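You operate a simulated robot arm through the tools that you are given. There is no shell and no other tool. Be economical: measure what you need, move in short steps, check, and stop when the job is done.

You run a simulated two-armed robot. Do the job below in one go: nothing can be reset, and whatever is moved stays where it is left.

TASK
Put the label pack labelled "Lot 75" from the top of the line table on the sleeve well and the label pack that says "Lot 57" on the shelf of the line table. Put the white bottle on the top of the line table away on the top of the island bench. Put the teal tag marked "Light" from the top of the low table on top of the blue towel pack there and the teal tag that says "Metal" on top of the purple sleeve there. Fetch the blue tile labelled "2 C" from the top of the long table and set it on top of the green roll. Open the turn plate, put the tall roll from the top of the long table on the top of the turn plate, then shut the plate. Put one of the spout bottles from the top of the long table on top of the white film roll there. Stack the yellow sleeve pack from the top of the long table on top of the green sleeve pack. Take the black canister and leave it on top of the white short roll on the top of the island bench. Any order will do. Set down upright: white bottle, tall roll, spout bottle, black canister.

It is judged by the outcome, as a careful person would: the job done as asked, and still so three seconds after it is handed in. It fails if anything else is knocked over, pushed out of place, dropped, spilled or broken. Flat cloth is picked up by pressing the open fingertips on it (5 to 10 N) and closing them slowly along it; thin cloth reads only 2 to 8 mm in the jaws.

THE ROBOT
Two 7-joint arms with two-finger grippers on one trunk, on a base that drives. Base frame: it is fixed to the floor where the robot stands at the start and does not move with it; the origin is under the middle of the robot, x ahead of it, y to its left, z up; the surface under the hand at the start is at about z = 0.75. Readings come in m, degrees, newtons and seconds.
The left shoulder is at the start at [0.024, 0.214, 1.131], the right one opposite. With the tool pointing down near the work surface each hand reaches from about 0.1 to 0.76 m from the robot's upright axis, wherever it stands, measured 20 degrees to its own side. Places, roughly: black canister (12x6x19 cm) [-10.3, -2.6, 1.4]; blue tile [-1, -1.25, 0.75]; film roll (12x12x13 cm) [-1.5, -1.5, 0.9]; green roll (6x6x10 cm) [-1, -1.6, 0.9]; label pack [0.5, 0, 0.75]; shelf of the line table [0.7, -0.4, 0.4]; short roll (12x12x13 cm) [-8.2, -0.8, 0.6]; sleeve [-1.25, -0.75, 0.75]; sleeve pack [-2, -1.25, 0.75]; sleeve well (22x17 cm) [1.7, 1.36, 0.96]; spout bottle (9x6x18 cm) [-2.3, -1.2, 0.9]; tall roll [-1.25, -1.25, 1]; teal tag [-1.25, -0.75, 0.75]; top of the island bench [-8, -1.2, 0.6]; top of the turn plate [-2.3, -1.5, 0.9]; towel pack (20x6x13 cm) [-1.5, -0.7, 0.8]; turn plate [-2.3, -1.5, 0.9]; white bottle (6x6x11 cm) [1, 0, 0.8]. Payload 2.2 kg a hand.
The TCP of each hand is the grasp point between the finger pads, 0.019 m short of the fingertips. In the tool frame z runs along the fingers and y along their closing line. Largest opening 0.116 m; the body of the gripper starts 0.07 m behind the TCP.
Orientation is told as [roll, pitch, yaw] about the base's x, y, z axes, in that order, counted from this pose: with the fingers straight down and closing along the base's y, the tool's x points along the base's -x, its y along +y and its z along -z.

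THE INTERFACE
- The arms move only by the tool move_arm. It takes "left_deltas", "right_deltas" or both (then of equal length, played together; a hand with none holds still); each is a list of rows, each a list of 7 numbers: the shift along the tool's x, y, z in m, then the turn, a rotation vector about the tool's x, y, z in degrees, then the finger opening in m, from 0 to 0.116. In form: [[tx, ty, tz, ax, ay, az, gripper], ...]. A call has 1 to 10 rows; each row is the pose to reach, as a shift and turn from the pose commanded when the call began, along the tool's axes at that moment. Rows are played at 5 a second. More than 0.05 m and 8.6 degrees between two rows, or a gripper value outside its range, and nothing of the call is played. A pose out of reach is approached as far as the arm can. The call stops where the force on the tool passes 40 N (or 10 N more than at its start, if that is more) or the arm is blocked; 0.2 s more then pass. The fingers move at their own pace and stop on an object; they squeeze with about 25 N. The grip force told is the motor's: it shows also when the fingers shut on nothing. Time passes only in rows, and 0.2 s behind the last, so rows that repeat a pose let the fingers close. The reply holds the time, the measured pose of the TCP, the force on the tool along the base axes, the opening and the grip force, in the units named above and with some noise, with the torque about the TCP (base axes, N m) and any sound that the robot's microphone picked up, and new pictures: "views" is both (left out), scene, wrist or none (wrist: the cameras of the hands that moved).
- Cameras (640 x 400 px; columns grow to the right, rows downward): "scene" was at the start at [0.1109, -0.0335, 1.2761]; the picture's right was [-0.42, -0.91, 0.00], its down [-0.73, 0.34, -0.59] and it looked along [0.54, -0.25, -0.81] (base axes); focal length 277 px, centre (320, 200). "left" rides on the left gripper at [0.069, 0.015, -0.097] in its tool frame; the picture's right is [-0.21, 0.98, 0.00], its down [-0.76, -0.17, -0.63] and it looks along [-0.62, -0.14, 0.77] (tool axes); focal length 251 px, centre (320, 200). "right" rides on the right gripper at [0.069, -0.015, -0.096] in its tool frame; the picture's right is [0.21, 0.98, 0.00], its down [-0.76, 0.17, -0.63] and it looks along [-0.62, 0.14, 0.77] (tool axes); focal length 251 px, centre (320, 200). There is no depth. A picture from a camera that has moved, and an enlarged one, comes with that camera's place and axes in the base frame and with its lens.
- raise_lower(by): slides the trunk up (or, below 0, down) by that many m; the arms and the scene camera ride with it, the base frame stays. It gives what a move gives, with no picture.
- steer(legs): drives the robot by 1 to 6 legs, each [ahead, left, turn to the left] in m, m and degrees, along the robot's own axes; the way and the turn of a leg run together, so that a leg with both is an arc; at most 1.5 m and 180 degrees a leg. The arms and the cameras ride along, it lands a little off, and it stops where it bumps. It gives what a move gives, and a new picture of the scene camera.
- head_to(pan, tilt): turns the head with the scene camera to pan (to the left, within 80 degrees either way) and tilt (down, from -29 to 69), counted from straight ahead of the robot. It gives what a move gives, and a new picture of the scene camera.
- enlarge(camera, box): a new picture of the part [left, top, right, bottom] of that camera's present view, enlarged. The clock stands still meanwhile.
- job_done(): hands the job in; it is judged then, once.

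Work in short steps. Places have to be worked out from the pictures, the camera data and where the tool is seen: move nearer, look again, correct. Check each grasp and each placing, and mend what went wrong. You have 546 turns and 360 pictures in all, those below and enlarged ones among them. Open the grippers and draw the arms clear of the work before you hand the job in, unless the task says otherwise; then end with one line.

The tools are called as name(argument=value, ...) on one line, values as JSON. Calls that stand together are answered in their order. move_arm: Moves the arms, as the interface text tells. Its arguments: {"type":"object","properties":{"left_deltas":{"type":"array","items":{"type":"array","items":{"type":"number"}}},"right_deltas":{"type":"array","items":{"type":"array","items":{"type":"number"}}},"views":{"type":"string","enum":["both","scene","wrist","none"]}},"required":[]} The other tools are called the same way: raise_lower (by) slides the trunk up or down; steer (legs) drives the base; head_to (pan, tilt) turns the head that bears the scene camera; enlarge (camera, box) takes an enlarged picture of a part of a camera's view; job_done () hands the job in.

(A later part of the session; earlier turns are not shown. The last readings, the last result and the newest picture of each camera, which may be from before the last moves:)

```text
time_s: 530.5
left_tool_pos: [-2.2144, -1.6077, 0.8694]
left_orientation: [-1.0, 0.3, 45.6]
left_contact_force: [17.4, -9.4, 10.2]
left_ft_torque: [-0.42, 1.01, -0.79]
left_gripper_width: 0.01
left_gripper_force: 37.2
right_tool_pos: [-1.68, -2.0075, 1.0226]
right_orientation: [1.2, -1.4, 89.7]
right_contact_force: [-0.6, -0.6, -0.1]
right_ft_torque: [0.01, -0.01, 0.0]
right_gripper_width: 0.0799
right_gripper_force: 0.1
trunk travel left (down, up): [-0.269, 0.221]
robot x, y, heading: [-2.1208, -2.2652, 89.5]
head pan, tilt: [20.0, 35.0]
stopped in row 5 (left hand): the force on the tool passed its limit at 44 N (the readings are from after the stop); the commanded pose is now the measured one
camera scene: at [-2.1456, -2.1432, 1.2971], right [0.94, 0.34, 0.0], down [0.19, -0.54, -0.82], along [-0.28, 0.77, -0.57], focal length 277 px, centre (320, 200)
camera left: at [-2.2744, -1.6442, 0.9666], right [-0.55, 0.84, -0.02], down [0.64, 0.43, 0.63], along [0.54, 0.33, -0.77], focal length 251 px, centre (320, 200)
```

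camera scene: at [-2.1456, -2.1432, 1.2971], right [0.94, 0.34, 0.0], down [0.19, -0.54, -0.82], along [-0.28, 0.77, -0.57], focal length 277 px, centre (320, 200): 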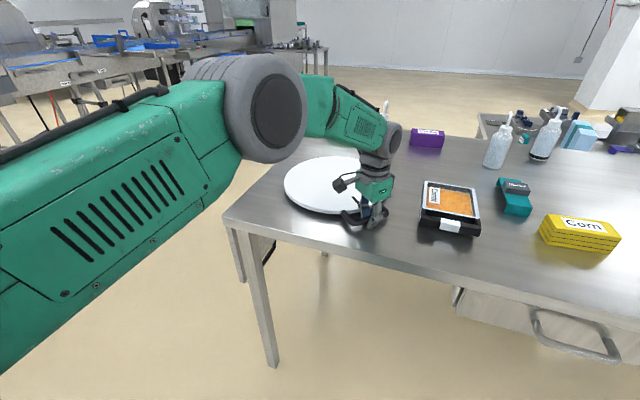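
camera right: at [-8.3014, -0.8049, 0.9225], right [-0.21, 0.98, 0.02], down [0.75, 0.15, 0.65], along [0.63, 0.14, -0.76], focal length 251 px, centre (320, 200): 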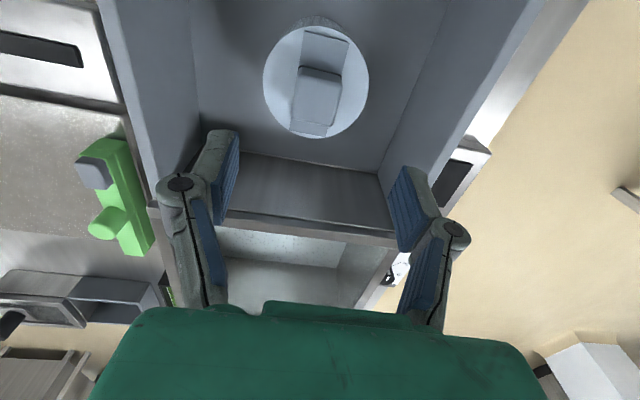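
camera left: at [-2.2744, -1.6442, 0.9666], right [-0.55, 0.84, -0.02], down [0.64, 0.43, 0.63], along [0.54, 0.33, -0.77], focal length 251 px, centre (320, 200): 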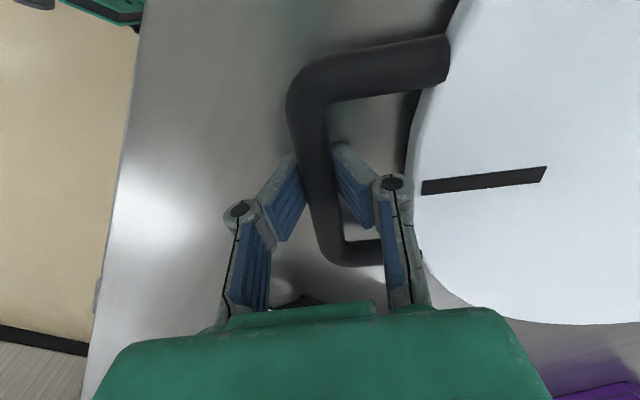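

45° reached; my arc was slightly tight. Continue with the refined centre (−2.3375,−1.4735), r=0.182.

move_arm(left_deltas=[[-0.0126, 0.0, -0.001, 0, 0, -4, 0.008], [-0.0252, 0.0005, -0.001, 0, 0, -8, 0.008], [-0.0378, 0.002, -0.001, 0, 0, -12, 0.008], [-0.0504, 0.0044, -0.001, 0, 0, -16, 0.008], [-0.0626, 0.008, -0.001, 0, 0, -20, 0.008], [-0.0747, 0.0118, -0.001, 0, 0, -24, 0.008]], views="wrist")

```text
time_s: 531.0
left_tool_pos: [-2.2062, -1.5987, 0.8702]
left_orientation: [-1.2, 1.0, 51.1]
left_contact_force: [4.0, -17.6, 17.6]
left_ft_torque: [-0.58, 1.05, -0.82]
left_gripper_width: 0.0108
left_gripper_force: 37.4
right_tool_pos: [-1.6828, -2.009, 1.0254]
right_orientation: [1.0, -1.5, 89.7]
right_contact_force: [-0.2, 0.0, 0.1]
right_ft_torque: [0.04, 0.02, 0.0]
right_gripper_width: 0.0802
right_gripper_force: 0.1
trunk travel left (down, up): [-0.269, 0.221]
robot x, y, heading: [-2.1211, -2.2643, 89.7]
head pan, tilt: [20.0, 35.0]
stopped in row 2 (left hand): the force on the tool passed its limit at 42 N (the readings are from after the stop); the commanded pose is now the measured one
camera left: at [-2.2622, -1.6415, 0.9676], right [-0.63, 0.78, -0.02], down [0.6, 0.5, 0.62], along [0.5, 0.38, -0.78], focal length 251 px, centre (320, 200)
```

left: 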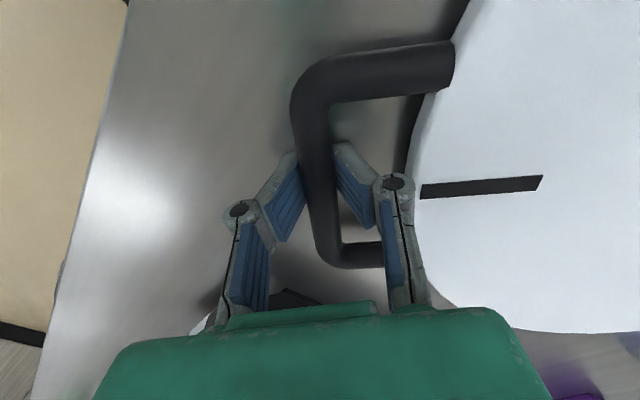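

Resistance rises sharply at ≈47°: this looks like the open stop. Relax and release the handle, rise.

move_arm(left_deltas=[[0.006, 0, 0, 0, 0, 3, 0.008], [0.006, 0, 0, 0, 0, 3, 0.03], [0.006, 0, 0, 0, 0, 3, 0.036], [0.006, 0, -0.04, 0, 0, 3, 0.036], [0.006, 0, -0.085, 0, 0, 3, 0.06], [0.006, 0, -0.13, 0, 0, 3, 0.08]])

enlarge(camera="scene", box=[250, 130, 430, 250])

```text
time_s: 532.5
left_tool_pos: [-2.2112, -1.5997, 0.9951]
left_orientation: [-1.1, 1.0, 48.4]
left_contact_force: [-0.1, -0.8, 0.1]
left_ft_torque: [0.02, 0.02, 0.04]
left_gripper_width: 0.0803
left_gripper_force: 0.0
right_tool_pos: [-1.6821, -2.0092, 1.022]
right_orientation: [1.0, -1.1, 89.7]
right_contact_force: [0.7, 0.2, 0.4]
right_ft_torque: [0.02, 0.01, 0.03]
right_gripper_width: 0.0799
right_gripper_force: 0.1
trunk travel left (down, up): [-0.269, 0.221]
robot x, y, heading: [-2.1242, -2.2649, 89.7]
head pan, tilt: [20.0, 35.0]
camera scene: at [-2.1486, -2.1418, 1.2965], right [0.94, 0.34, 0.0], down [0.19, -0.54, -0.82], along [-0.28, 0.77, -0.58], focal length 277 px, centre (320, 200)
camera left: at [-2.2687, -1.6382, 1.0942], right [-0.59, 0.81, -0.02], down [0.62, 0.47, 0.62], along [0.51, 0.35, -0.78], focal length 251 px, centre (320, 200)
```

scene: 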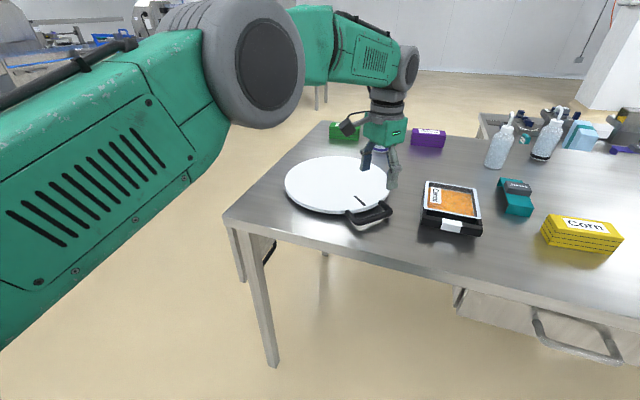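
left: 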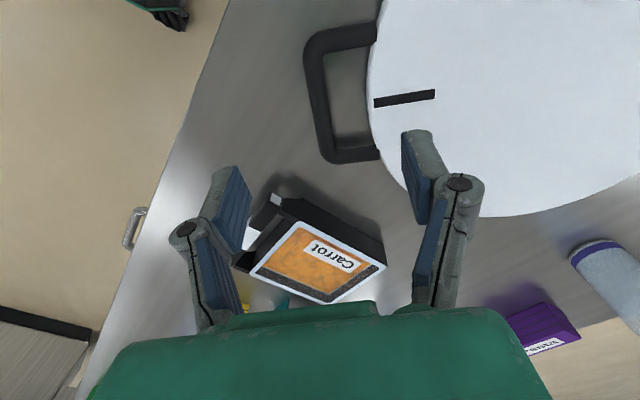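

```text
3.33 times, centred on (340, 190) of scene
camera zoom: at [-2.1486, -2.1418, 1.2965], right [0.94, 0.34, 0.0], down [0.19, -0.54, -0.82], along [-0.28, 0.77, -0.58], focal length 922 px, centre (253, 233)
```

zoom: 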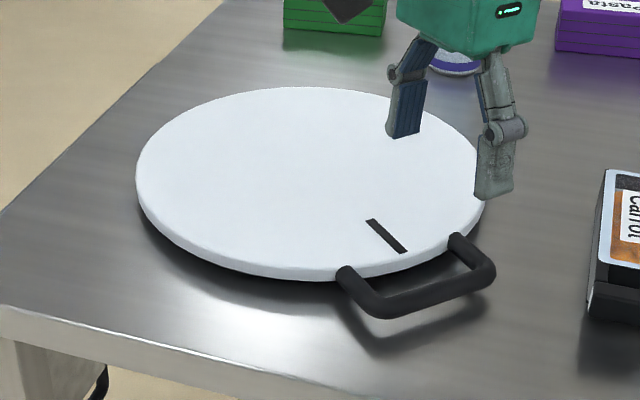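

Plate is open (~45°). Now get the tall roll: retract the left hand, drive east.

move_arm(left_deltas=[[0.04, -0.015, -0.03, 0, 0, -5.2, 0.08], [0.08, -0.031, -0.05, 0, 0, -10.4, 0.08], [0.12, -0.046, -0.07, 0, 0, -15.6, 0.08], [0.16, -0.062, -0.09, 0, 0, -20.8, 0.08], [0.2, -0.077, -0.11, 0, 0, -26, 0.08], [0.24, -0.092, -0.13, 0, 0, -31.2, 0.08], [0.28, -0.108, -0.145, 0, 0, -36.4, 0.08], [0.319, -0.123, -0.155, 0, 0, -41.6, 0.08]], views="none")

steer(legs=[[0, -0.52, 0], [0, -0.5, 0.3]])

head_to(pan=10, tilt=35)

```text
refused: row 1 steps farther than a row can; nothing moved
```

```text
time_s: 538.0
left_tool_pos: [-1.2406, -1.6008, 0.9931]
left_orientation: [-2.3, 0.0, 49.1]
left_contact_force: [-0.7, -0.3, 0.3]
left_ft_torque: [-0.01, -0.14, 0.02]
left_gripper_width: 0.0803
left_gripper_force: 0.2
right_tool_pos: [-0.7087, -2.0056, 1.0348]
right_orientation: [-0.5, -1.1, 90.3]
right_contact_force: [-2.1, 0.0, -0.5]
right_ft_torque: [-0.01, -0.18, -0.03]
right_gripper_width: 0.0803
right_gripper_force: 0.0
trunk travel left (down, up): [-0.269, 0.221]
robot x, y, heading: [-1.1196, -2.2662, 90.4]
head pan, tilt: [20.0, 35.0]
camera scene: at [-1.1834, -2.143, 1.2951], right [0.94, 0.35, 0.02], down [0.22, -0.54, -0.81], along [-0.27, 0.76, -0.58], focal length 277 px, centre (320, 200)
```

scene: 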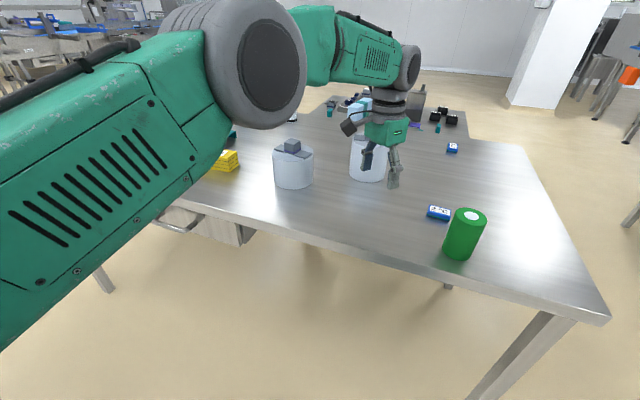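

```text
time_s: 538.7
left_tool_pos: [-1.2422, -1.6021, 0.9972]
left_orientation: [-1.9, 0.2, 49.3]
left_contact_force: [-2.6, -1.2, 0.3]
left_ft_torque: [0.06, -0.18, 0.0]
left_gripper_width: 0.0798
left_gripper_force: 0.0
right_tool_pos: [-0.7076, -2.0099, 1.0277]
right_orientation: [-0.3, -0.3, 90.5]
right_contact_force: [0.4, -0.1, 0.5]
right_ft_torque: [0.01, -0.05, 0.05]
right_gripper_width: 0.0802
right_gripper_force: 0.0
trunk travel left (down, up): [-0.269, 0.221]
robot x, y, heading: [-1.1261, -2.2686, 90.3]
head pan, tilt: [10.0, 35.0]
camera scene: at [-1.1589, -2.1389, 1.2961], right [0.98, 0.18, 0.01], down [0.12, -0.57, -0.82], along [-0.14, 0.8, -0.58], focal length 277 px, centre (320, 200)
```

scene: 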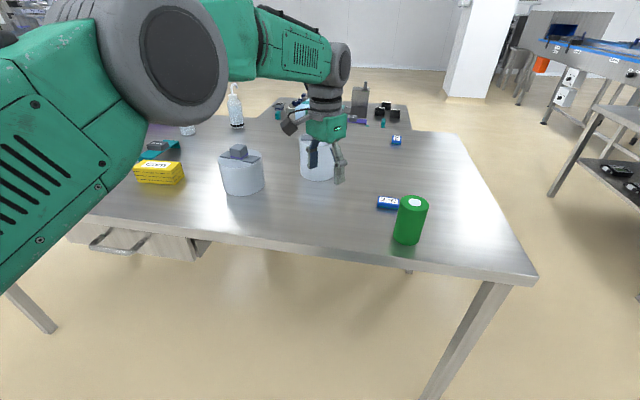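

The arm move was refused, yet nothing was struck (hand passed above). I'll avoid chaining. Read the tiles now.

enlarge(camera="scene", box=[370, 120, 450, 220])

enlarge(camera="scene", box=[200, 110, 360, 210])

```text
4.00 times, centred on (410, 170) of scene
camera zoom: at [-1.1589, -2.1389, 1.2961], right [0.98, 0.18, 0.01], down [0.12, -0.57, -0.82], along [-0.14, 0.8, -0.58], focal length 1106 px, centre (-40, 320)
```

zoom: 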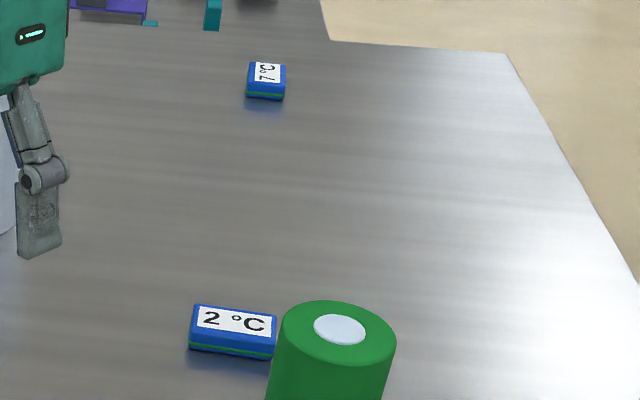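

```text
4.00 times, centred on (280, 160) of scene
camera zoom: at [-1.1589, -2.1389, 1.2961], right [0.98, 0.18, 0.01], down [0.12, -0.57, -0.82], along [-0.14, 0.8, -0.58], focal length 1106 px, centre (480, 360)
```

zoom: 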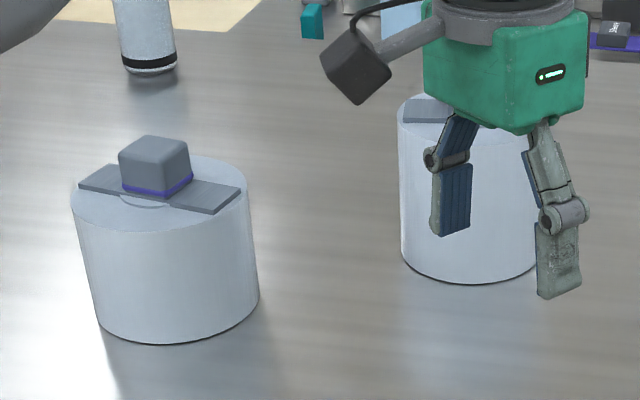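

"2 °C" is the front tile at ≈(−1.084,−1.52). Raise the left hand first.

move_arm(left_deltas=[[0, 0, -0.045, 0, 0, 0, 0.08], [0.02, 0, -0.085, 0, 0, 0, 0.08], [0.05, 0, -0.12, 0, 0, 0, 0.08], [0.08, 0, -0.155, 0, 0, 0, 0.08], [0.11, 0, -0.19, 0, 0, 0, 0.08], [0.15, 0, -0.2, 0, 0, 0, 0.08]], views="none")

```text
time_s: 540.3
left_tool_pos: [-1.328, -1.7097, 1.1977]
left_orientation: [-1.7, 0.3, 48.9]
left_contact_force: [-1.4, 0.4, 0.0]
left_ft_torque: [-0.01, -0.1, 0.05]
left_gripper_width: 0.0799
left_gripper_force: 0.1
right_tool_pos: [-0.6932, -2.0126, 1.022]
right_orientation: [0.2, 0.4, 90.2]
right_contact_force: [0.1, -0.2, -0.2]
right_ft_torque: [0.01, -0.03, -0.01]
right_gripper_width: 0.0804
right_gripper_force: 0.0
trunk travel left (down, up): [-0.269, 0.221]
robot x, y, heading: [-1.1178, -2.2619, 90.2]
head pan, tilt: [10.0, 35.0]
stopped in row 6 (left hand): the arm was blocked; the commanded pose is now the measured one
```

Drive 0.2 m forward.

steer(legs=[[0.2, 0, 0]])

head_to(pan=5, tilt=45)

```text
time_s: 541.9
left_tool_pos: [-1.3013, -1.5137, 1.2033]
left_orientation: [-0.7, 1.0, 48.8]
left_contact_force: [-0.2, 1.1, -0.1]
left_ft_torque: [-0.06, 0.07, -0.01]
left_gripper_width: 0.0801
left_gripper_force: 0.0
right_tool_pos: [-0.6714, -1.8158, 1.0152]
right_orientation: [1.4, 0.2, 90.0]
right_contact_force: [0.2, 0.7, -1.4]
right_ft_torque: [-0.01, 0.03, 0.01]
right_gripper_width: 0.0801
right_gripper_force: 0.0
trunk travel left (down, up): [-0.269, 0.221]
robot x, y, heading: [-1.1116, -2.0731, 90.4]
head pan, tilt: [10.0, 35.0]
camera scene: at [-1.105, -1.9428, 1.2965], right [0.98, 0.18, -0.02], down [0.09, -0.57, -0.82], along [-0.16, 0.8, -0.57], focal length 277 px, centre (320, 200)
```

scene: 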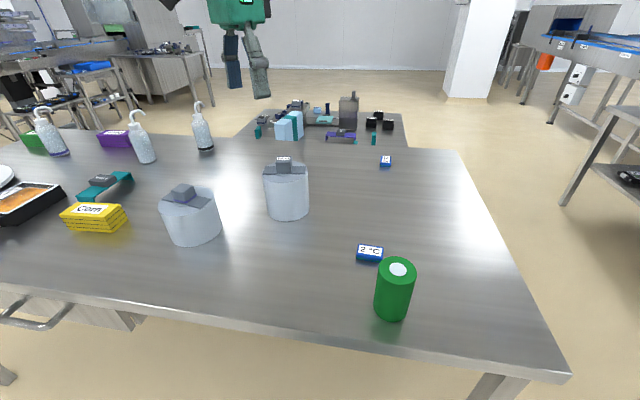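

```text
time_s: 542.6
left_tool_pos: [-1.2911, -1.5149, 1.2036]
left_orientation: [-0.5, 1.1, 48.5]
left_contact_force: [1.5, 0.5, 0.3]
left_ft_torque: [-0.03, 0.17, -0.01]
left_gripper_width: 0.0797
left_gripper_force: 0.0
right_tool_pos: [-0.6616, -1.8187, 1.011]
right_orientation: [1.6, 0.7, 90.1]
right_contact_force: [1.5, 0.0, -0.3]
right_ft_torque: [-0.03, 0.12, -0.04]
right_gripper_width: 0.0802
right_gripper_force: 0.0
trunk travel left (down, up): [-0.269, 0.221]
robot x, y, heading: [-1.1117, -2.0703, 90.4]
head pan, tilt: [5.0, 45.0]
camera scene: at [-1.0864, -1.9475, 1.2814], right [1.0, 0.09, -0.02], down [0.05, -0.71, -0.71], along [-0.08, 0.7, -0.71], focal length 277 px, centre (320, 200)
```

scene: 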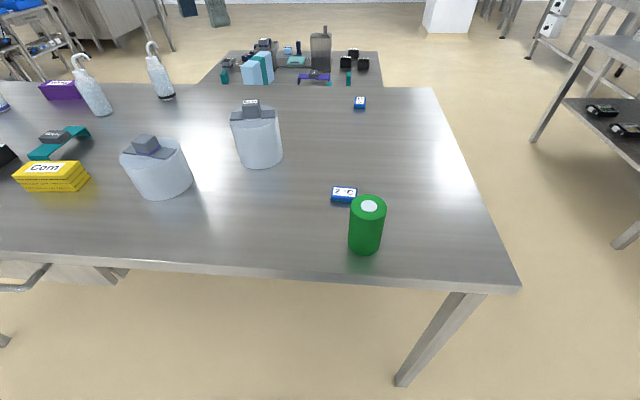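

Clear the left hand to the side and bring the right hand toward the tile with yaw turning to 175°.

move_arm(left_deltas=[[0.028, -0.004, 0, 0, 0, 0, 0.08], [0.056, -0.007, 0, 0, 0, 0, 0.08], [0.084, -0.011, 0, 0, 0, 0, 0.08], [0.112, -0.014, 0, 0, 0, 0, 0.08], [0.14, -0.018, 0, 0, 0, 0, 0.08], [0.168, -0.022, 0, 0, 0, 0, 0.08], [0.196, -0.025, 0, 0, 0, 0, 0.08], [0.224, -0.029, 0, 0, 0, 0, 0.08], [0.252, -0.032, 0, 0, 0, 0, 0.08], [0.28, -0.036, 0, 0, 0, 0, 0.08]], right_deltas=[[-0.028, 0.036, 0, 0, 0, -8.5, 0.08], [-0.056, 0.072, 0, 0, 0, -17, 0.08], [-0.084, 0.108, 0, 0, 0, -25.5, 0.08], [-0.112, 0.144, 0, 0, 0, -34, 0.08], [-0.14, 0.18, 0, 0, 0, -42.5, 0.08], [-0.168, 0.216, 0, 0, 0, -51, 0.08], [-0.196, 0.252, 0, 0, 0, -59.5, 0.08], [-0.224, 0.288, 0, 0, 0, -68, 0.08], [-0.252, 0.324, 0, 0, 0, -76.5, 0.08], [-0.28, 0.36, 0, 0, 0, -85, 0.08]])

```text
time_s: 545.0
left_tool_pos: [-1.4739, -1.7554, 1.2069]
left_orientation: [-0.8, 0.4, 48.8]
left_contact_force: [0.4, -0.4, 0.4]
left_ft_torque: [-0.02, 0.03, 0.0]
left_gripper_width: 0.0802
left_gripper_force: 0.1
right_tool_pos: [-1.0441, -1.542, 1.026]
right_orientation: [0.1, -0.9, 175.4]
right_contact_force: [0.2, -0.5, 0.3]
right_ft_torque: [0.03, 0.04, 0.04]
right_gripper_width: 0.08
right_gripper_force: 0.0
trunk travel left (down, up): [-0.269, 0.221]
robot x, y, heading: [-1.1185, -2.0699, 90.3]
head pan, tilt: [5.0, 45.0]
stopped in row 10 (left hand): the arm was blocked; the commanded pose is now the measured one
camera scene: at [-1.136, -1.9489, 1.2817], right [1.0, 0.09, 0.01], down [0.07, -0.71, -0.7], along [-0.06, 0.7, -0.71], focal length 277 px, centre (320, 200)
camera right: at [-0.9723, -1.5332, 1.1221], right [0.14, -0.99, 0.0], down [-0.76, -0.11, 0.64], along [-0.64, -0.09, -0.76], focal length 251 px, centre (320, 200)
camera left: at [-1.5317, -1.7948, 1.3039], right [-0.59, 0.81, -0.02], down [0.62, 0.47, 0.63], along [0.51, 0.36, -0.78], focal length 251 px, centre (320, 200)
```

scene: 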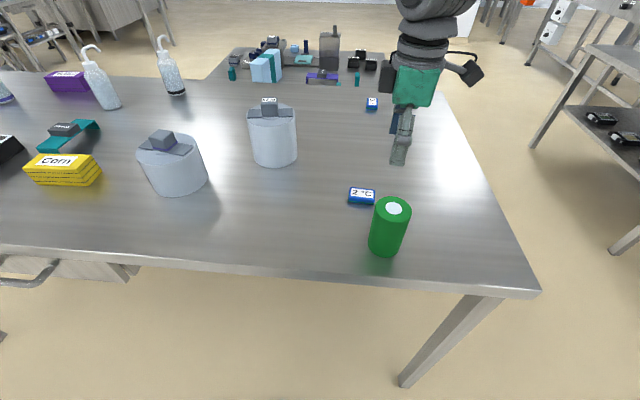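
right: 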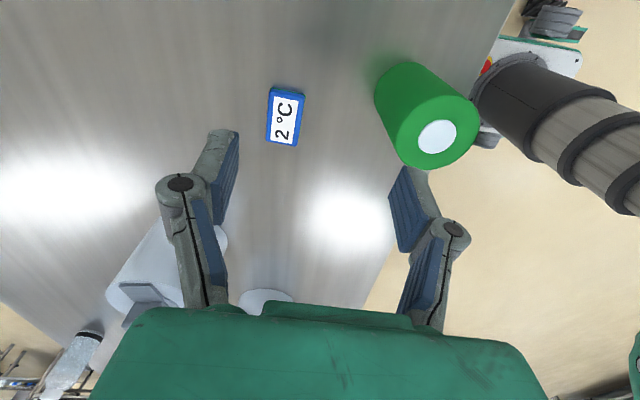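
left: 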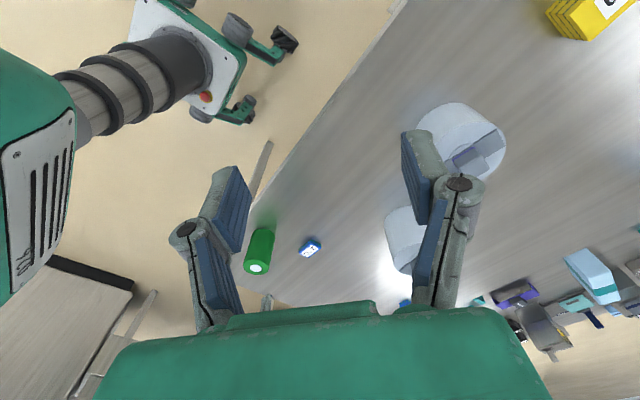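

Tile at ≈(−1.08,−1.512), aligned with x. Move above it.

move_arm(right_deltas=[[-0.013, -0.009, 0.03, 0, 0, -1.5, 0.07], [-0.026, -0.018, 0.06, 0, 0, -3, 0.07], [-0.038, -0.027, 0.09, 0, 0, -4.6, 0.07], [-0.038, -0.027, 0.09, 0, 0, -4.6, 0.07], [-0.038, -0.027, 0.09, 0, 0, -4.6, 0.07]], views="wrist")

```text
time_s: 546.2
left_tool_pos: [-1.4725, -1.7527, 1.2059]
left_orientation: [-0.9, 0.5, 48.8]
left_contact_force: [0.4, 0.4, 0.8]
left_ft_torque: [0.03, 0.03, 0.01]
left_gripper_width: 0.0801
left_gripper_force: 0.1
right_tool_pos: [-1.0801, -1.5105, 0.9368]
right_orientation: [0.0, -0.9, -180.0]
right_contact_force: [0.9, 0.2, -0.7]
right_ft_torque: [0.01, 0.07, 0.0]
right_gripper_width: 0.0699
right_gripper_force: 0.0
trunk travel left (down, up): [-0.269, 0.221]
robot x, y, heading: [-1.1218, -2.0689, 90.2]
head pan, tilt: [5.0, 45.0]
camera right: at [-1.0097, -1.4966, 1.0322], right [0.22, -0.98, 0.0], down [-0.75, -0.17, 0.64], along [-0.63, -0.14, -0.77], focal length 251 px, centre (320, 200)
```

right: 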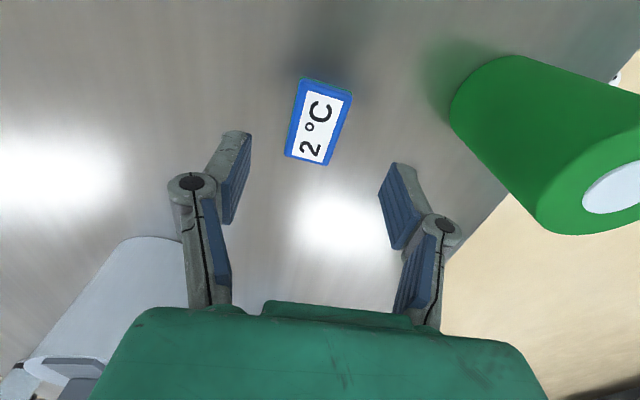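

Centred. Descend and close on the tile.

move_arm(right_deltas=[[-0.0, 0, 0.03, 0, 0, 0, 0.07], [0.0, 0, 0.055, 0, 0, 0, 0.07], [0.0, 0, 0.063, 0, 0, 0, 0.07], [0.0, 0, 0.063, 0, 0, 0, 0.03], [0.0, 0, 0.063, 0, 0, 0, 0.02], [0.0, 0, 0.063, 0, 0, 0, 0.02]], views="wrist")

```text
time_s: 547.6
left_tool_pos: [-1.4652, -1.7512, 1.2079]
left_orientation: [-0.7, 0.7, 48.7]
left_contact_force: [1.0, -0.7, 0.6]
left_ft_torque: [-0.02, 0.04, 0.01]
left_gripper_width: 0.0802
left_gripper_force: 0.0
right_tool_pos: [-1.0738, -1.511, 0.8724]
right_orientation: [0.1, -1.2, 180.1]
right_contact_force: [0.9, -0.3, 0.0]
right_ft_torque: [0.02, 0.07, -0.01]
right_gripper_width: 0.036
right_gripper_force: 25.0
trunk travel left (down, up): [-0.269, 0.221]
robot x, y, heading: [-1.1195, -2.069, 90.6]
head pan, tilt: [5.0, 45.0]
camera right: at [-1.0032, -1.4968, 0.9683], right [0.21, -0.98, 0.0], down [-0.74, -0.17, 0.65], along [-0.63, -0.14, -0.76], focal length 251 px, centre (320, 200)
```

right: 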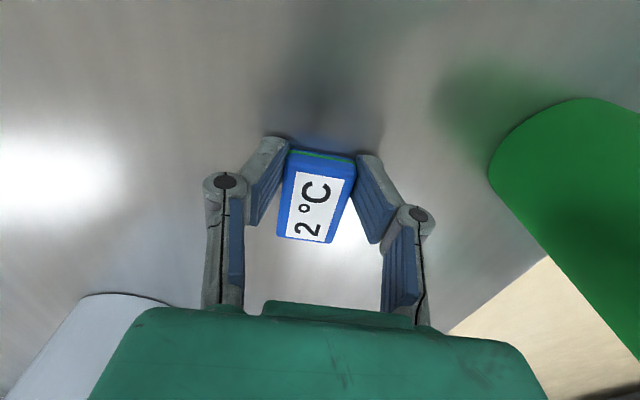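

Gripped. Lift and carry above the green roll (≈(−1.044,−1.632)).

move_arm(right_deltas=[[0, 0, -0.04, 0, 0, 0, 0.02], [0, 0, -0.08, 0, 0, 0, 0.02], [0.0, 0, -0.12, 0, 0, 0, 0.02], [0.01, 0.04, -0.13, 0, 0, 0, 0.02], [0.02, 0.08, -0.13, 0, 0, 0, 0.02], [0.03, 0.12, -0.13, 0, 0, 0, 0.02]])

enlarge(camera="scene", box=[320, 130, 460, 270])

```text
time_s: 549.2
left_tool_pos: [-1.4941, -1.7562, 1.2036]
left_orientation: [-1.5, -0.1, 48.9]
left_contact_force: [0.3, -0.2, 0.4]
left_ft_torque: [0.03, 0.03, -0.03]
left_gripper_width: 0.0801
left_gripper_force: 0.1
right_tool_pos: [-1.0687, -1.633, 1.0006]
right_orientation: [-0.1, -0.3, -179.6]
right_contact_force: [-0.3, 0.3, -0.5]
right_ft_torque: [0.02, 0.01, 0.01]
right_gripper_width: 0.0358
right_gripper_force: 25.2
trunk travel left (down, up): [-0.269, 0.221]
robot x, y, heading: [-1.1277, -2.0695, 90.4]
head pan, tilt: [5.0, 45.0]
stopped in row 6 (right hand): the arm was blocked; the commanded pose is now the measured one
camera scene: at [-1.1495, -1.9481, 1.2814], right [1.0, 0.09, 0.01], down [0.08, -0.71, -0.7], along [-0.06, 0.7, -0.71], focal length 277 px, centre (320, 200)
camera right: at [-0.9998, -1.618, 1.0985], right [0.22, -0.98, 0.0], down [-0.75, -0.17, 0.64], along [-0.62, -0.14, -0.77], focal length 251 px, centre (320, 200)
```

scene: 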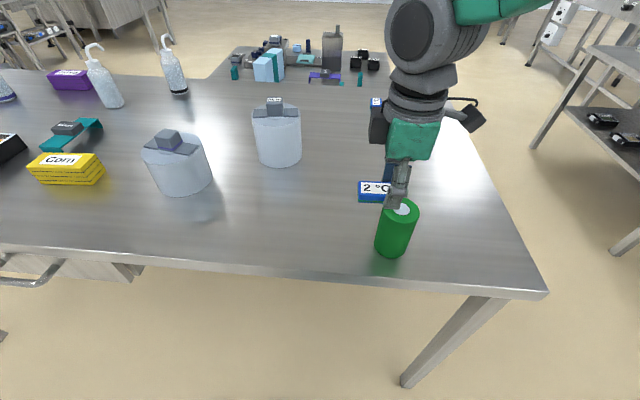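
right: 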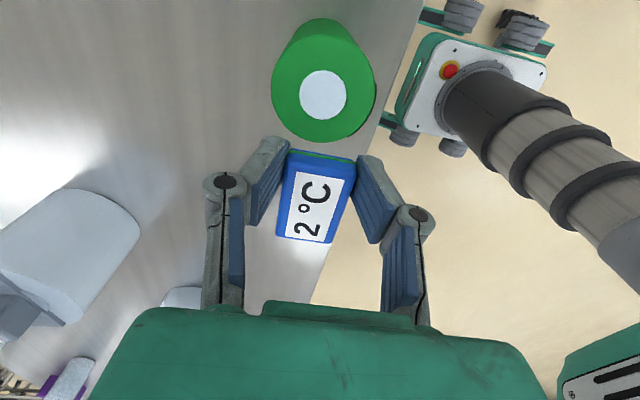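

```text
2.86 times, centred on (390, 200) of scene
camera zoom: at [-1.1495, -1.9481, 1.2814], right [1.0, 0.09, 0.01], down [0.08, -0.71, -0.7], along [-0.06, 0.7, -0.71], focal length 790 px, centre (120, 200)
```

zoom: 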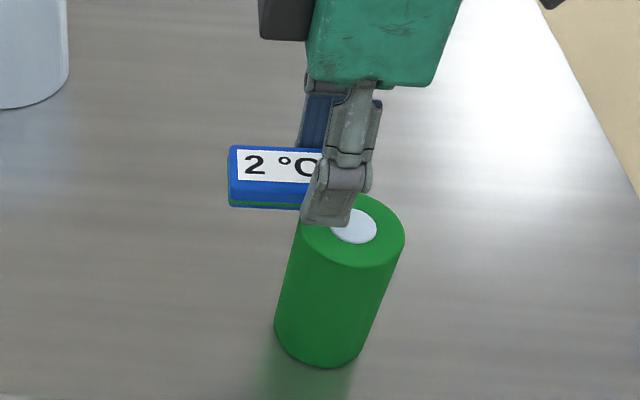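

Adjust +2.6 cm in x to centre over the roll, let it settle.

move_arm(right_deltas=[[0.01, 0, 0, 0, 0, 0, 0.02], [0.0255, -0.003, 0, 0, 0, 0, 0.02], [0.0255, -0.003, 0, 0, 0, 0, 0.02], [0.0255, -0.003, 0, 0, 0, 0, 0.02], [0.0255, -0.003, 0, 0, 0, 0, 0.02]], views="wrist")

```text
time_s: 550.4
left_tool_pos: [-1.4752, -1.755, 1.2076]
left_orientation: [-0.9, 0.4, 48.7]
left_contact_force: [0.4, 0.3, 1.1]
left_ft_torque: [0.0, 0.05, -0.01]
left_gripper_width: 0.0797
left_gripper_force: 0.1
right_tool_pos: [-1.0292, -1.6289, 1.0008]
right_orientation: [-0.1, -1.0, -179.7]
right_contact_force: [1.2, 0.2, -0.1]
right_ft_torque: [-0.01, 0.06, -0.03]
right_gripper_width: 0.0359
right_gripper_force: 24.7
trunk travel left (down, up): [-0.269, 0.221]
robot x, y, heading: [-1.1234, -2.0707, 90.3]
head pan, tilt: [5.0, 45.0]
camera right: at [-0.9602, -1.6142, 1.0974], right [0.22, -0.98, -0.01], down [-0.75, -0.17, 0.64], along [-0.63, -0.14, -0.76], focal length 251 px, centre (320, 200)
```

right: 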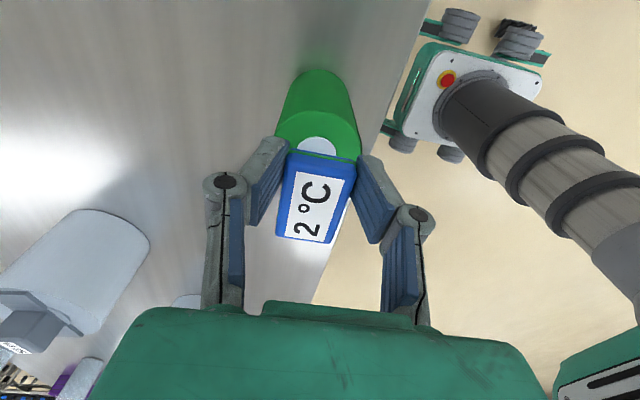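

move_arm(right_deltas=[[0, 0, 0, 0, 0, 0, 0.02], [0, 0, 0, 0, 0, 0, 0.02], [0, 0, 0, 0, 0, 0, 0.02], [0, 0, 0, 0, 0, 0, 0.02], [0, 0, 0, 0, 0, 0, 0.02], [0, 0, 0, 0, 0, 0, 0.02], [0, 0, 0, 0, 0, 0, 0.02], [0, 0, 0, 0, 0, 0, 0.02]], views="none")

```text
time_s: 552.2
left_tool_pos: [-1.4867, -1.7557, 1.2055]
left_orientation: [-1.2, 0.2, 49.0]
left_contact_force: [0.4, 0.0, 0.4]
left_ft_torque: [0.0, -0.01, -0.02]
left_gripper_width: 0.0802
left_gripper_force: 0.0
right_tool_pos: [-1.0398, -1.6292, 1.002]
right_orientation: [-0.1, -0.6, -179.8]
right_contact_force: [-0.4, 1.3, -0.3]
right_ft_torque: [0.01, 0.0, 0.01]
right_gripper_width: 0.0359
right_gripper_force: 25.0
trunk travel left (down, up): [-0.269, 0.221]
robot x, y, heading: [-1.127, -2.0693, 90.1]
head pan, tilt: [5.0, 45.0]
```

Settled on target. Lower the tile onto the roll.

move_arm(right_deltas=[[0, 0, 0.01, 0, 0, 0, 0.02], [0, 0, 0.02, 0, 0, 0, 0.02], [0, 0, 0.026, 0, 0, 0, 0.02]], views="wrist")

```text
time_s: 553.0
left_tool_pos: [-1.4798, -1.7553, 1.2065]
left_orientation: [-1.0, 0.3, 48.9]
left_contact_force: [0.2, 0.1, 0.4]
left_ft_torque: [0.0, 0.05, -0.01]
left_gripper_width: 0.08
left_gripper_force: 0.0
right_tool_pos: [-1.0342, -1.6299, 0.9757]
right_orientation: [-0.1, -0.9, -179.9]
right_contact_force: [1.8, 0.4, -0.9]
right_ft_torque: [0.02, 0.07, 0.02]
right_gripper_width: 0.0356
right_gripper_force: 24.7
trunk travel left (down, up): [-0.269, 0.221]
robot x, y, heading: [-1.1222, -2.0695, 90.2]
head pan, tilt: [5.0, 45.0]
camera right: at [-0.9631, -1.6147, 1.0715], right [0.22, -0.98, -0.01], down [-0.75, -0.17, 0.64], along [-0.63, -0.14, -0.77], focal length 251 px, centre (320, 200)
```

right: 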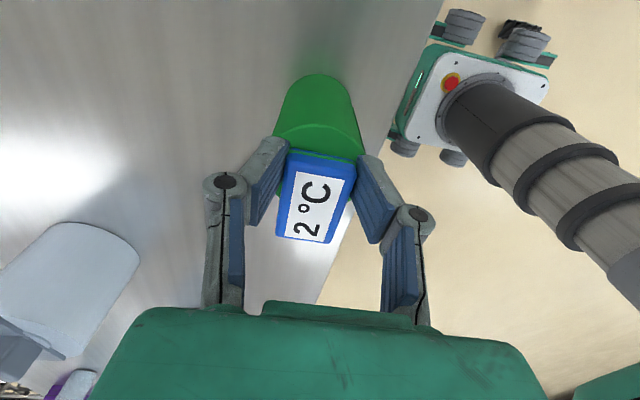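

move_arm(right_deltas=[[-0.003, 0, 0.003, 0, 0, 0, 0.02], [-0.003, 0, 0.006, 0, 0, 0, 0.02], [-0.003, 0, 0.006, 0, 0, 0, 0.02]], views="none")

```text
time_s: 553.8
left_tool_pos: [-1.4824, -1.7551, 1.2068]
left_orientation: [-1.1, 0.2, 48.9]
left_contact_force: [-0.3, 0.5, -0.3]
left_ft_torque: [0.02, 0.0, 0.0]
left_gripper_width: 0.0798
left_gripper_force: 0.1
right_tool_pos: [-1.0346, -1.6281, 0.9703]
right_orientation: [-0.1, -0.7, -179.8]
right_contact_force: [1.6, 0.2, 18.7]
right_ft_torque: [0.0, 0.37, -0.03]
right_gripper_width: 0.0358
right_gripper_force: 25.0
trunk travel left (down, up): [-0.269, 0.221]
robot x, y, heading: [-1.1289, -2.0704, 90.3]
head pan, tilt: [5.0, 45.0]
```

Contact. Ease 2 mm, open and rise.

move_arm(right_deltas=[[0, 0, -0.002, 0, 0, 0, 0.02], [0, 0, -0.002, 0, 0, 0, 0.045], [0, 0, -0.002, 0, 0, 0, 0.065], [0, 0, -0.002, 0, 0, 0, 0.065], [0, 0, -0.03, 0, 0, 0, 0.065], [0, 0, -0.07, 0, 0, 0, 0.065], [0, 0, -0.11, 0, 0, 0, 0.065]])

```text
time_s: 555.4
left_tool_pos: [-1.4861, -1.7565, 1.2055]
left_orientation: [-1.2, 0.2, 48.9]
left_contact_force: [0.0, 0.3, 0.1]
left_ft_torque: [0.0, 0.03, 0.0]
left_gripper_width: 0.08
left_gripper_force: 0.1
right_tool_pos: [-1.0408, -1.6331, 1.0798]
right_orientation: [0.0, -0.6, -179.7]
right_contact_force: [-0.2, -0.4, 0.1]
right_ft_torque: [0.01, 0.0, -0.01]
right_gripper_width: 0.065
right_gripper_force: 0.1
trunk travel left (down, up): [-0.269, 0.221]
robot x, y, heading: [-1.1252, -2.0698, 90.3]
head pan, tilt: [5.0, 45.0]
camera scene: at [-1.1332, -1.9495, 1.2818], right [1.0, 0.09, 0.0], down [0.07, -0.71, -0.71], along [-0.07, 0.7, -0.71], focal length 277 px, centre (320, 200)
camera right: at [-0.9706, -1.6176, 1.1768], right [0.22, -0.98, 0.0], down [-0.75, -0.17, 0.64], along [-0.63, -0.14, -0.77], focal length 251 px, centre (320, 200)
```

scene: 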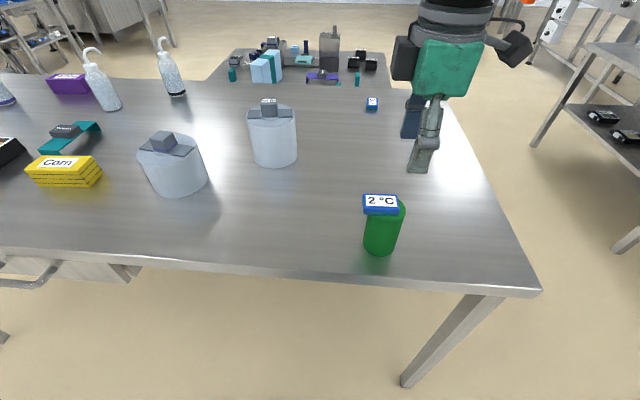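
right: 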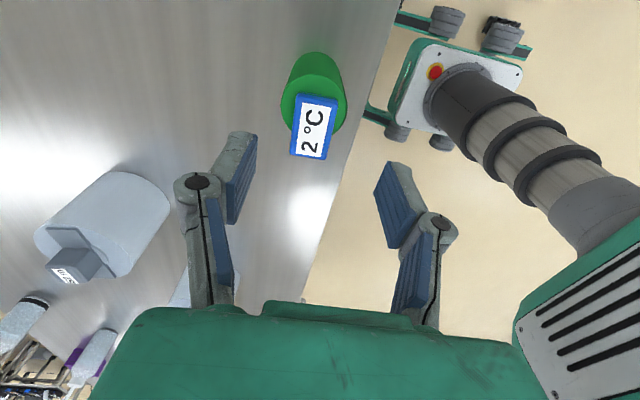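

Check the tile's placement in detail.

enlarge(camera="scene", box=[340, 170, 430, 270])

enlarge(camera="right", box=[260, 30, 370, 180])

```text
4.00 times, centred on (385, 220) of scene
camera zoom: at [-1.1332, -1.9495, 1.2818], right [1.0, 0.09, 0.0], down [0.07, -0.71, -0.71], along [-0.07, 0.7, -0.71], focal length 1106 px, centre (60, 120)
```

zoom: 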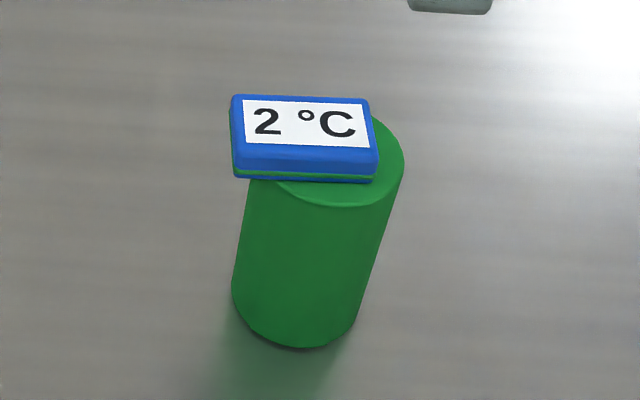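

```text
2.67 times, centred on (315, 105) of right
camera zoom: at [-0.9706, -1.6176, 1.1768], right [0.22, -0.98, 0.0], down [-0.75, -0.17, 0.64], along [-0.63, -0.14, -0.77], focal length 670 px, centre (333, 453)
```

zoom: 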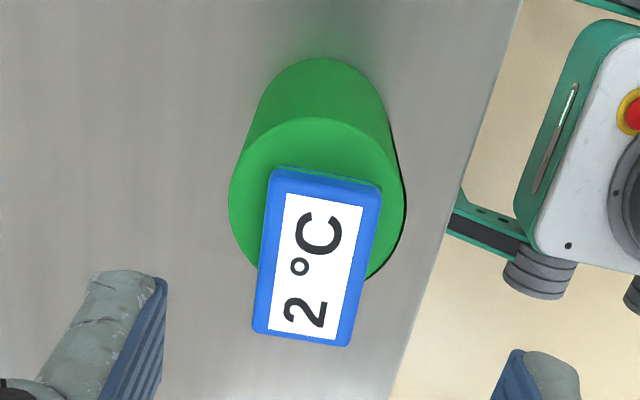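

The tile overhangs to the west by ~2 cm; regrip and shift it +2 cm.

move_arm(right_deltas=[[0, 0, 0.04, 0, 0, 0, 0.065], [0, 0, 0.08, 0, 0, 0, 0.065], [0, 0, 0.106, 0, 0, 0, 0.065], [0, 0, 0.106, 0, 0, 0, 0.03], [0, 0, 0.106, 0, 0, 0, 0.02], [0, 0, 0.106, 0, 0, 0, 0.02], [0, 0, 0.094, 0, 0, 0, 0.02], [0.01, 0, 0.09, 0, 0, 0, 0.02], [0.021, 0, 0.09, 0, 0, 0, 0.02], [0.021, 0, 0.09, 0, 0, 0, 0.02]], views="wrist")

```text
time_s: 557.6
left_tool_pos: [-1.4931, -1.7566, 1.2048]
left_orientation: [-1.4, -0.1, 48.9]
left_contact_force: [0.3, -0.1, 0.3]
left_ft_torque: [0.0, -0.02, -0.04]
left_gripper_width: 0.0798
left_gripper_force: 0.1
right_tool_pos: [-1.0265, -1.6299, 0.99]
right_orientation: [-0.1, -0.3, -179.7]
right_contact_force: [-0.1, 0.7, 0.1]
right_ft_torque: [0.01, -0.02, 0.02]
right_gripper_width: 0.0355
right_gripper_force: 25.4
trunk travel left (down, up): [-0.269, 0.221]
robot x, y, heading: [-1.1252, -2.0691, 90.3]
head pan, tilt: [5.0, 45.0]
camera right: at [-0.9568, -1.6155, 1.0876], right [0.22, -0.98, 0.0], down [-0.75, -0.17, 0.64], along [-0.62, -0.14, -0.77], focal length 251 px, centre (320, 200)
```

right: 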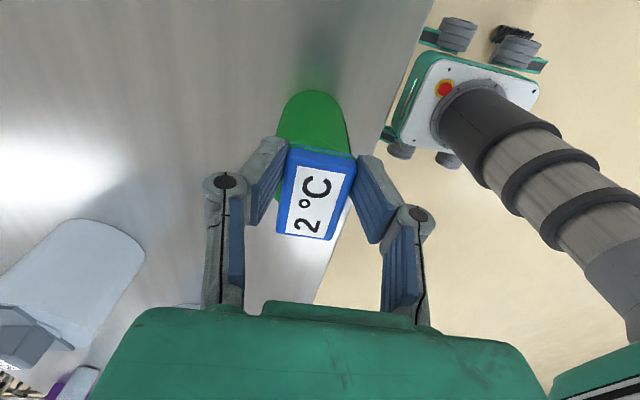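

move_arm(right_deltas=[[0.003, 0, 0.008, 0, 0, 0, 0.02], [0.005, 0, 0.015, 0, 0, 0, 0.02], [0.005, 0, 0.02, 0, 0, 0, 0.02], [0.005, 0, 0.018, 0, 0, 0, 0.045], [0.005, 0, 0.018, 0, 0, 0, 0.065], [0.005, 0, 0.018, 0, 0, 0, 0.065], [0.005, 0, -0.02, 0, 0, 0, 0.065], [0.005, 0, -0.06, 0, 0, 0, 0.065], [0.005, 0, -0.1, 0, 0, 0, 0.065]], views="none")

enlarge(camera="right", box=[240, 0, 400, 200])

```text
time_s: 559.6
left_tool_pos: [-1.4905, -1.756, 1.2044]
left_orientation: [-1.4, 0.0, 48.9]
left_contact_force: [-0.6, -1.0, -0.3]
left_ft_torque: [0.05, -0.02, 0.0]
left_gripper_width: 0.0801
left_gripper_force: 0.2
right_tool_pos: [-1.017, -1.6297, 1.0915]
right_orientation: [-0.1, -0.4, -179.6]
right_contact_force: [0.3, 0.6, 0.8]
right_ft_torque: [0.0, 0.01, 0.01]
right_gripper_width: 0.065
right_gripper_force: 0.0
trunk travel left (down, up): [-0.269, 0.221]
robot x, y, heading: [-1.1264, -2.0716, 90.3]
head pan, tilt: [5.0, 45.0]
```

```text
2.00 times, centred on (320, 100) of right
camera zoom: at [-0.9472, -1.616, 1.1879], right [0.22, -0.98, 0.0], down [-0.75, -0.17, 0.64], along [-0.62, -0.14, -0.77], focal length 503 px, centre (320, 400)
```

zoom: 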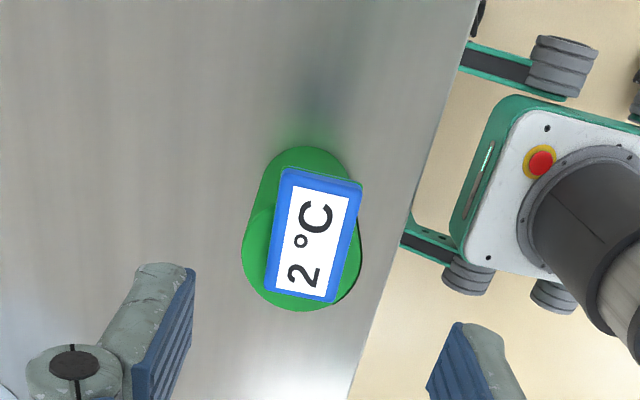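

Tile is now well centred. Move the right hand aside and bring the left over the tall roll.

move_arm(left_deltas=[[-0.0416, 0.011, 0.0, 0, 0, 0, 0.08], [-0.083, 0.022, 0.0, 0, 0, 0, 0.08], [-0.125, 0.033, 0.0, 0, 0, 0, 0.08], [-0.166, 0.044, 0.0, 0, 0, 0, 0.08], [-0.208, 0.055, 0.0, 0, 0, 0, 0.08], [-0.25, 0.066, 0.0, 0, 0, 0, 0.08], [-0.291, 0.077, 0.0, 0, 0, 0, 0.08], [-0.333, 0.088, 0.0, 0, 0, 0, 0.08], [-0.374, 0.099, 0.0, 0, 0, 0, 0.08], [-0.416, 0.11, 0.0, 0, 0, 0, 0.08]], right_deltas=[[0.027, 0.02, 0, 0, 0, 0, 0.065], [0.054, 0.04, 0, 0, 0, 0, 0.065], [0.081, 0.06, 0, 0, 0, 0, 0.065], [0.108, 0.08, 0, 0, 0, 0, 0.065], [0.135, 0.1, 0, 0, 0, 0, 0.065], [0.162, 0.12, 0, 0, 0, 0, 0.065], [0.189, 0.14, 0, 0, 0, 0, 0.065], [0.216, 0.16, 0, 0, 0, 0, 0.065], [0.243, 0.18, 0, 0, 0, 0, 0.065], [0.27, 0.2, 0, 0, 0, 0, 0.065]])

```text
time_s: 561.8
left_tool_pos: [-1.3074, -1.4168, 1.199]
left_orientation: [-1.0, -0.1, 48.8]
left_contact_force: [-0.4, 0.0, 0.2]
left_ft_torque: [0.05, 0.02, -0.05]
left_gripper_width: 0.0801
left_gripper_force: 0.1
left hand out of reach, approached as far as the arm can: row 9, 10
right_tool_pos: [-0.741, -1.833, 1.0859]
right_orientation: [-0.4, -0.5, -179.8]
right_contact_force: [0.1, -0.9, 1.9]
right_ft_torque: [0.03, 0.01, -0.01]
right_gripper_width: 0.0648
right_gripper_force: 0.1
trunk travel left (down, up): [-0.269, 0.221]
robot x, y, heading: [-1.1276, -2.0727, 90.1]
head pan, tilt: [5.0, 45.0]
camera scene: at [-1.1274, -1.9508, 1.2821], right [1.0, 0.09, 0.0], down [0.06, -0.7, -0.71], along [-0.07, 0.7, -0.71], focal length 277 px, centre (320, 200)
camera right: at [-0.6719, -1.8182, 1.183], right [0.22, -0.98, -0.01], down [-0.75, -0.17, 0.64], along [-0.63, -0.13, -0.77], focal length 251 px, centre (320, 200)
camera left: at [-1.3649, -1.4577, 1.2952], right [-0.59, 0.8, -0.02], down [0.61, 0.47, 0.64], along [0.52, 0.37, -0.77], focal length 251 px, centre (320, 200)
```

scene: 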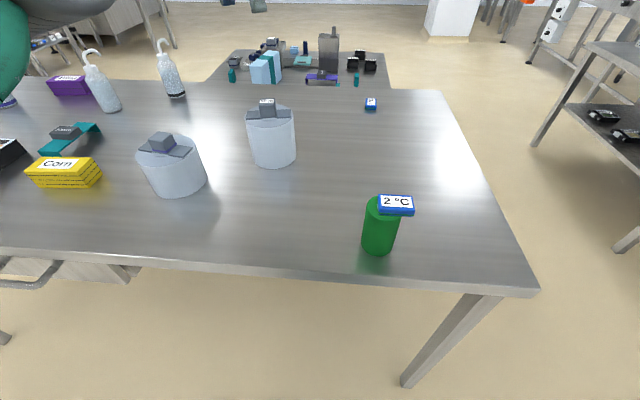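
right: 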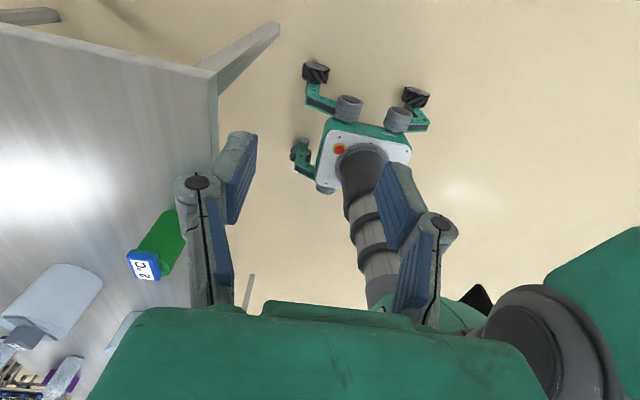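
left: 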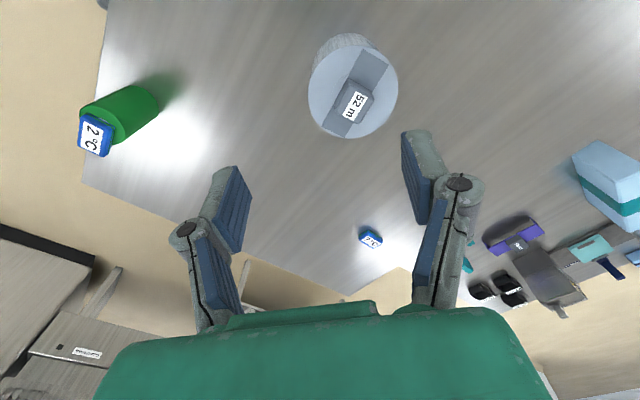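

Zoom to re-check the tile from the front, since it seems a bit to the east now.

enlarge(camera="scene", box=[340, 170, 430, 270])

```text
4.00 times, centred on (385, 220) of scene
camera zoom: at [-1.1274, -1.9508, 1.2821], right [1.0, 0.09, 0.0], down [0.06, -0.7, -0.71], along [-0.07, 0.7, -0.71], focal length 1106 px, centre (60, 120)
```

zoom: 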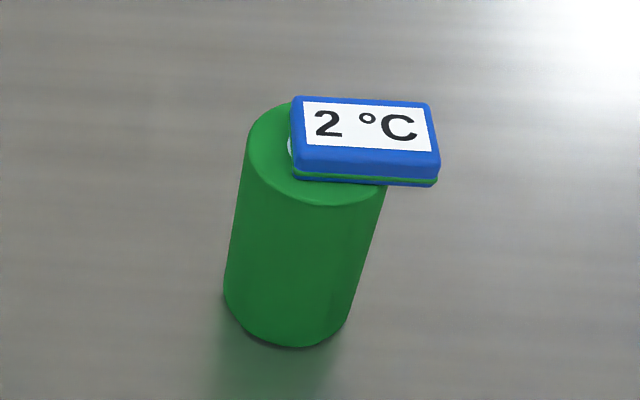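

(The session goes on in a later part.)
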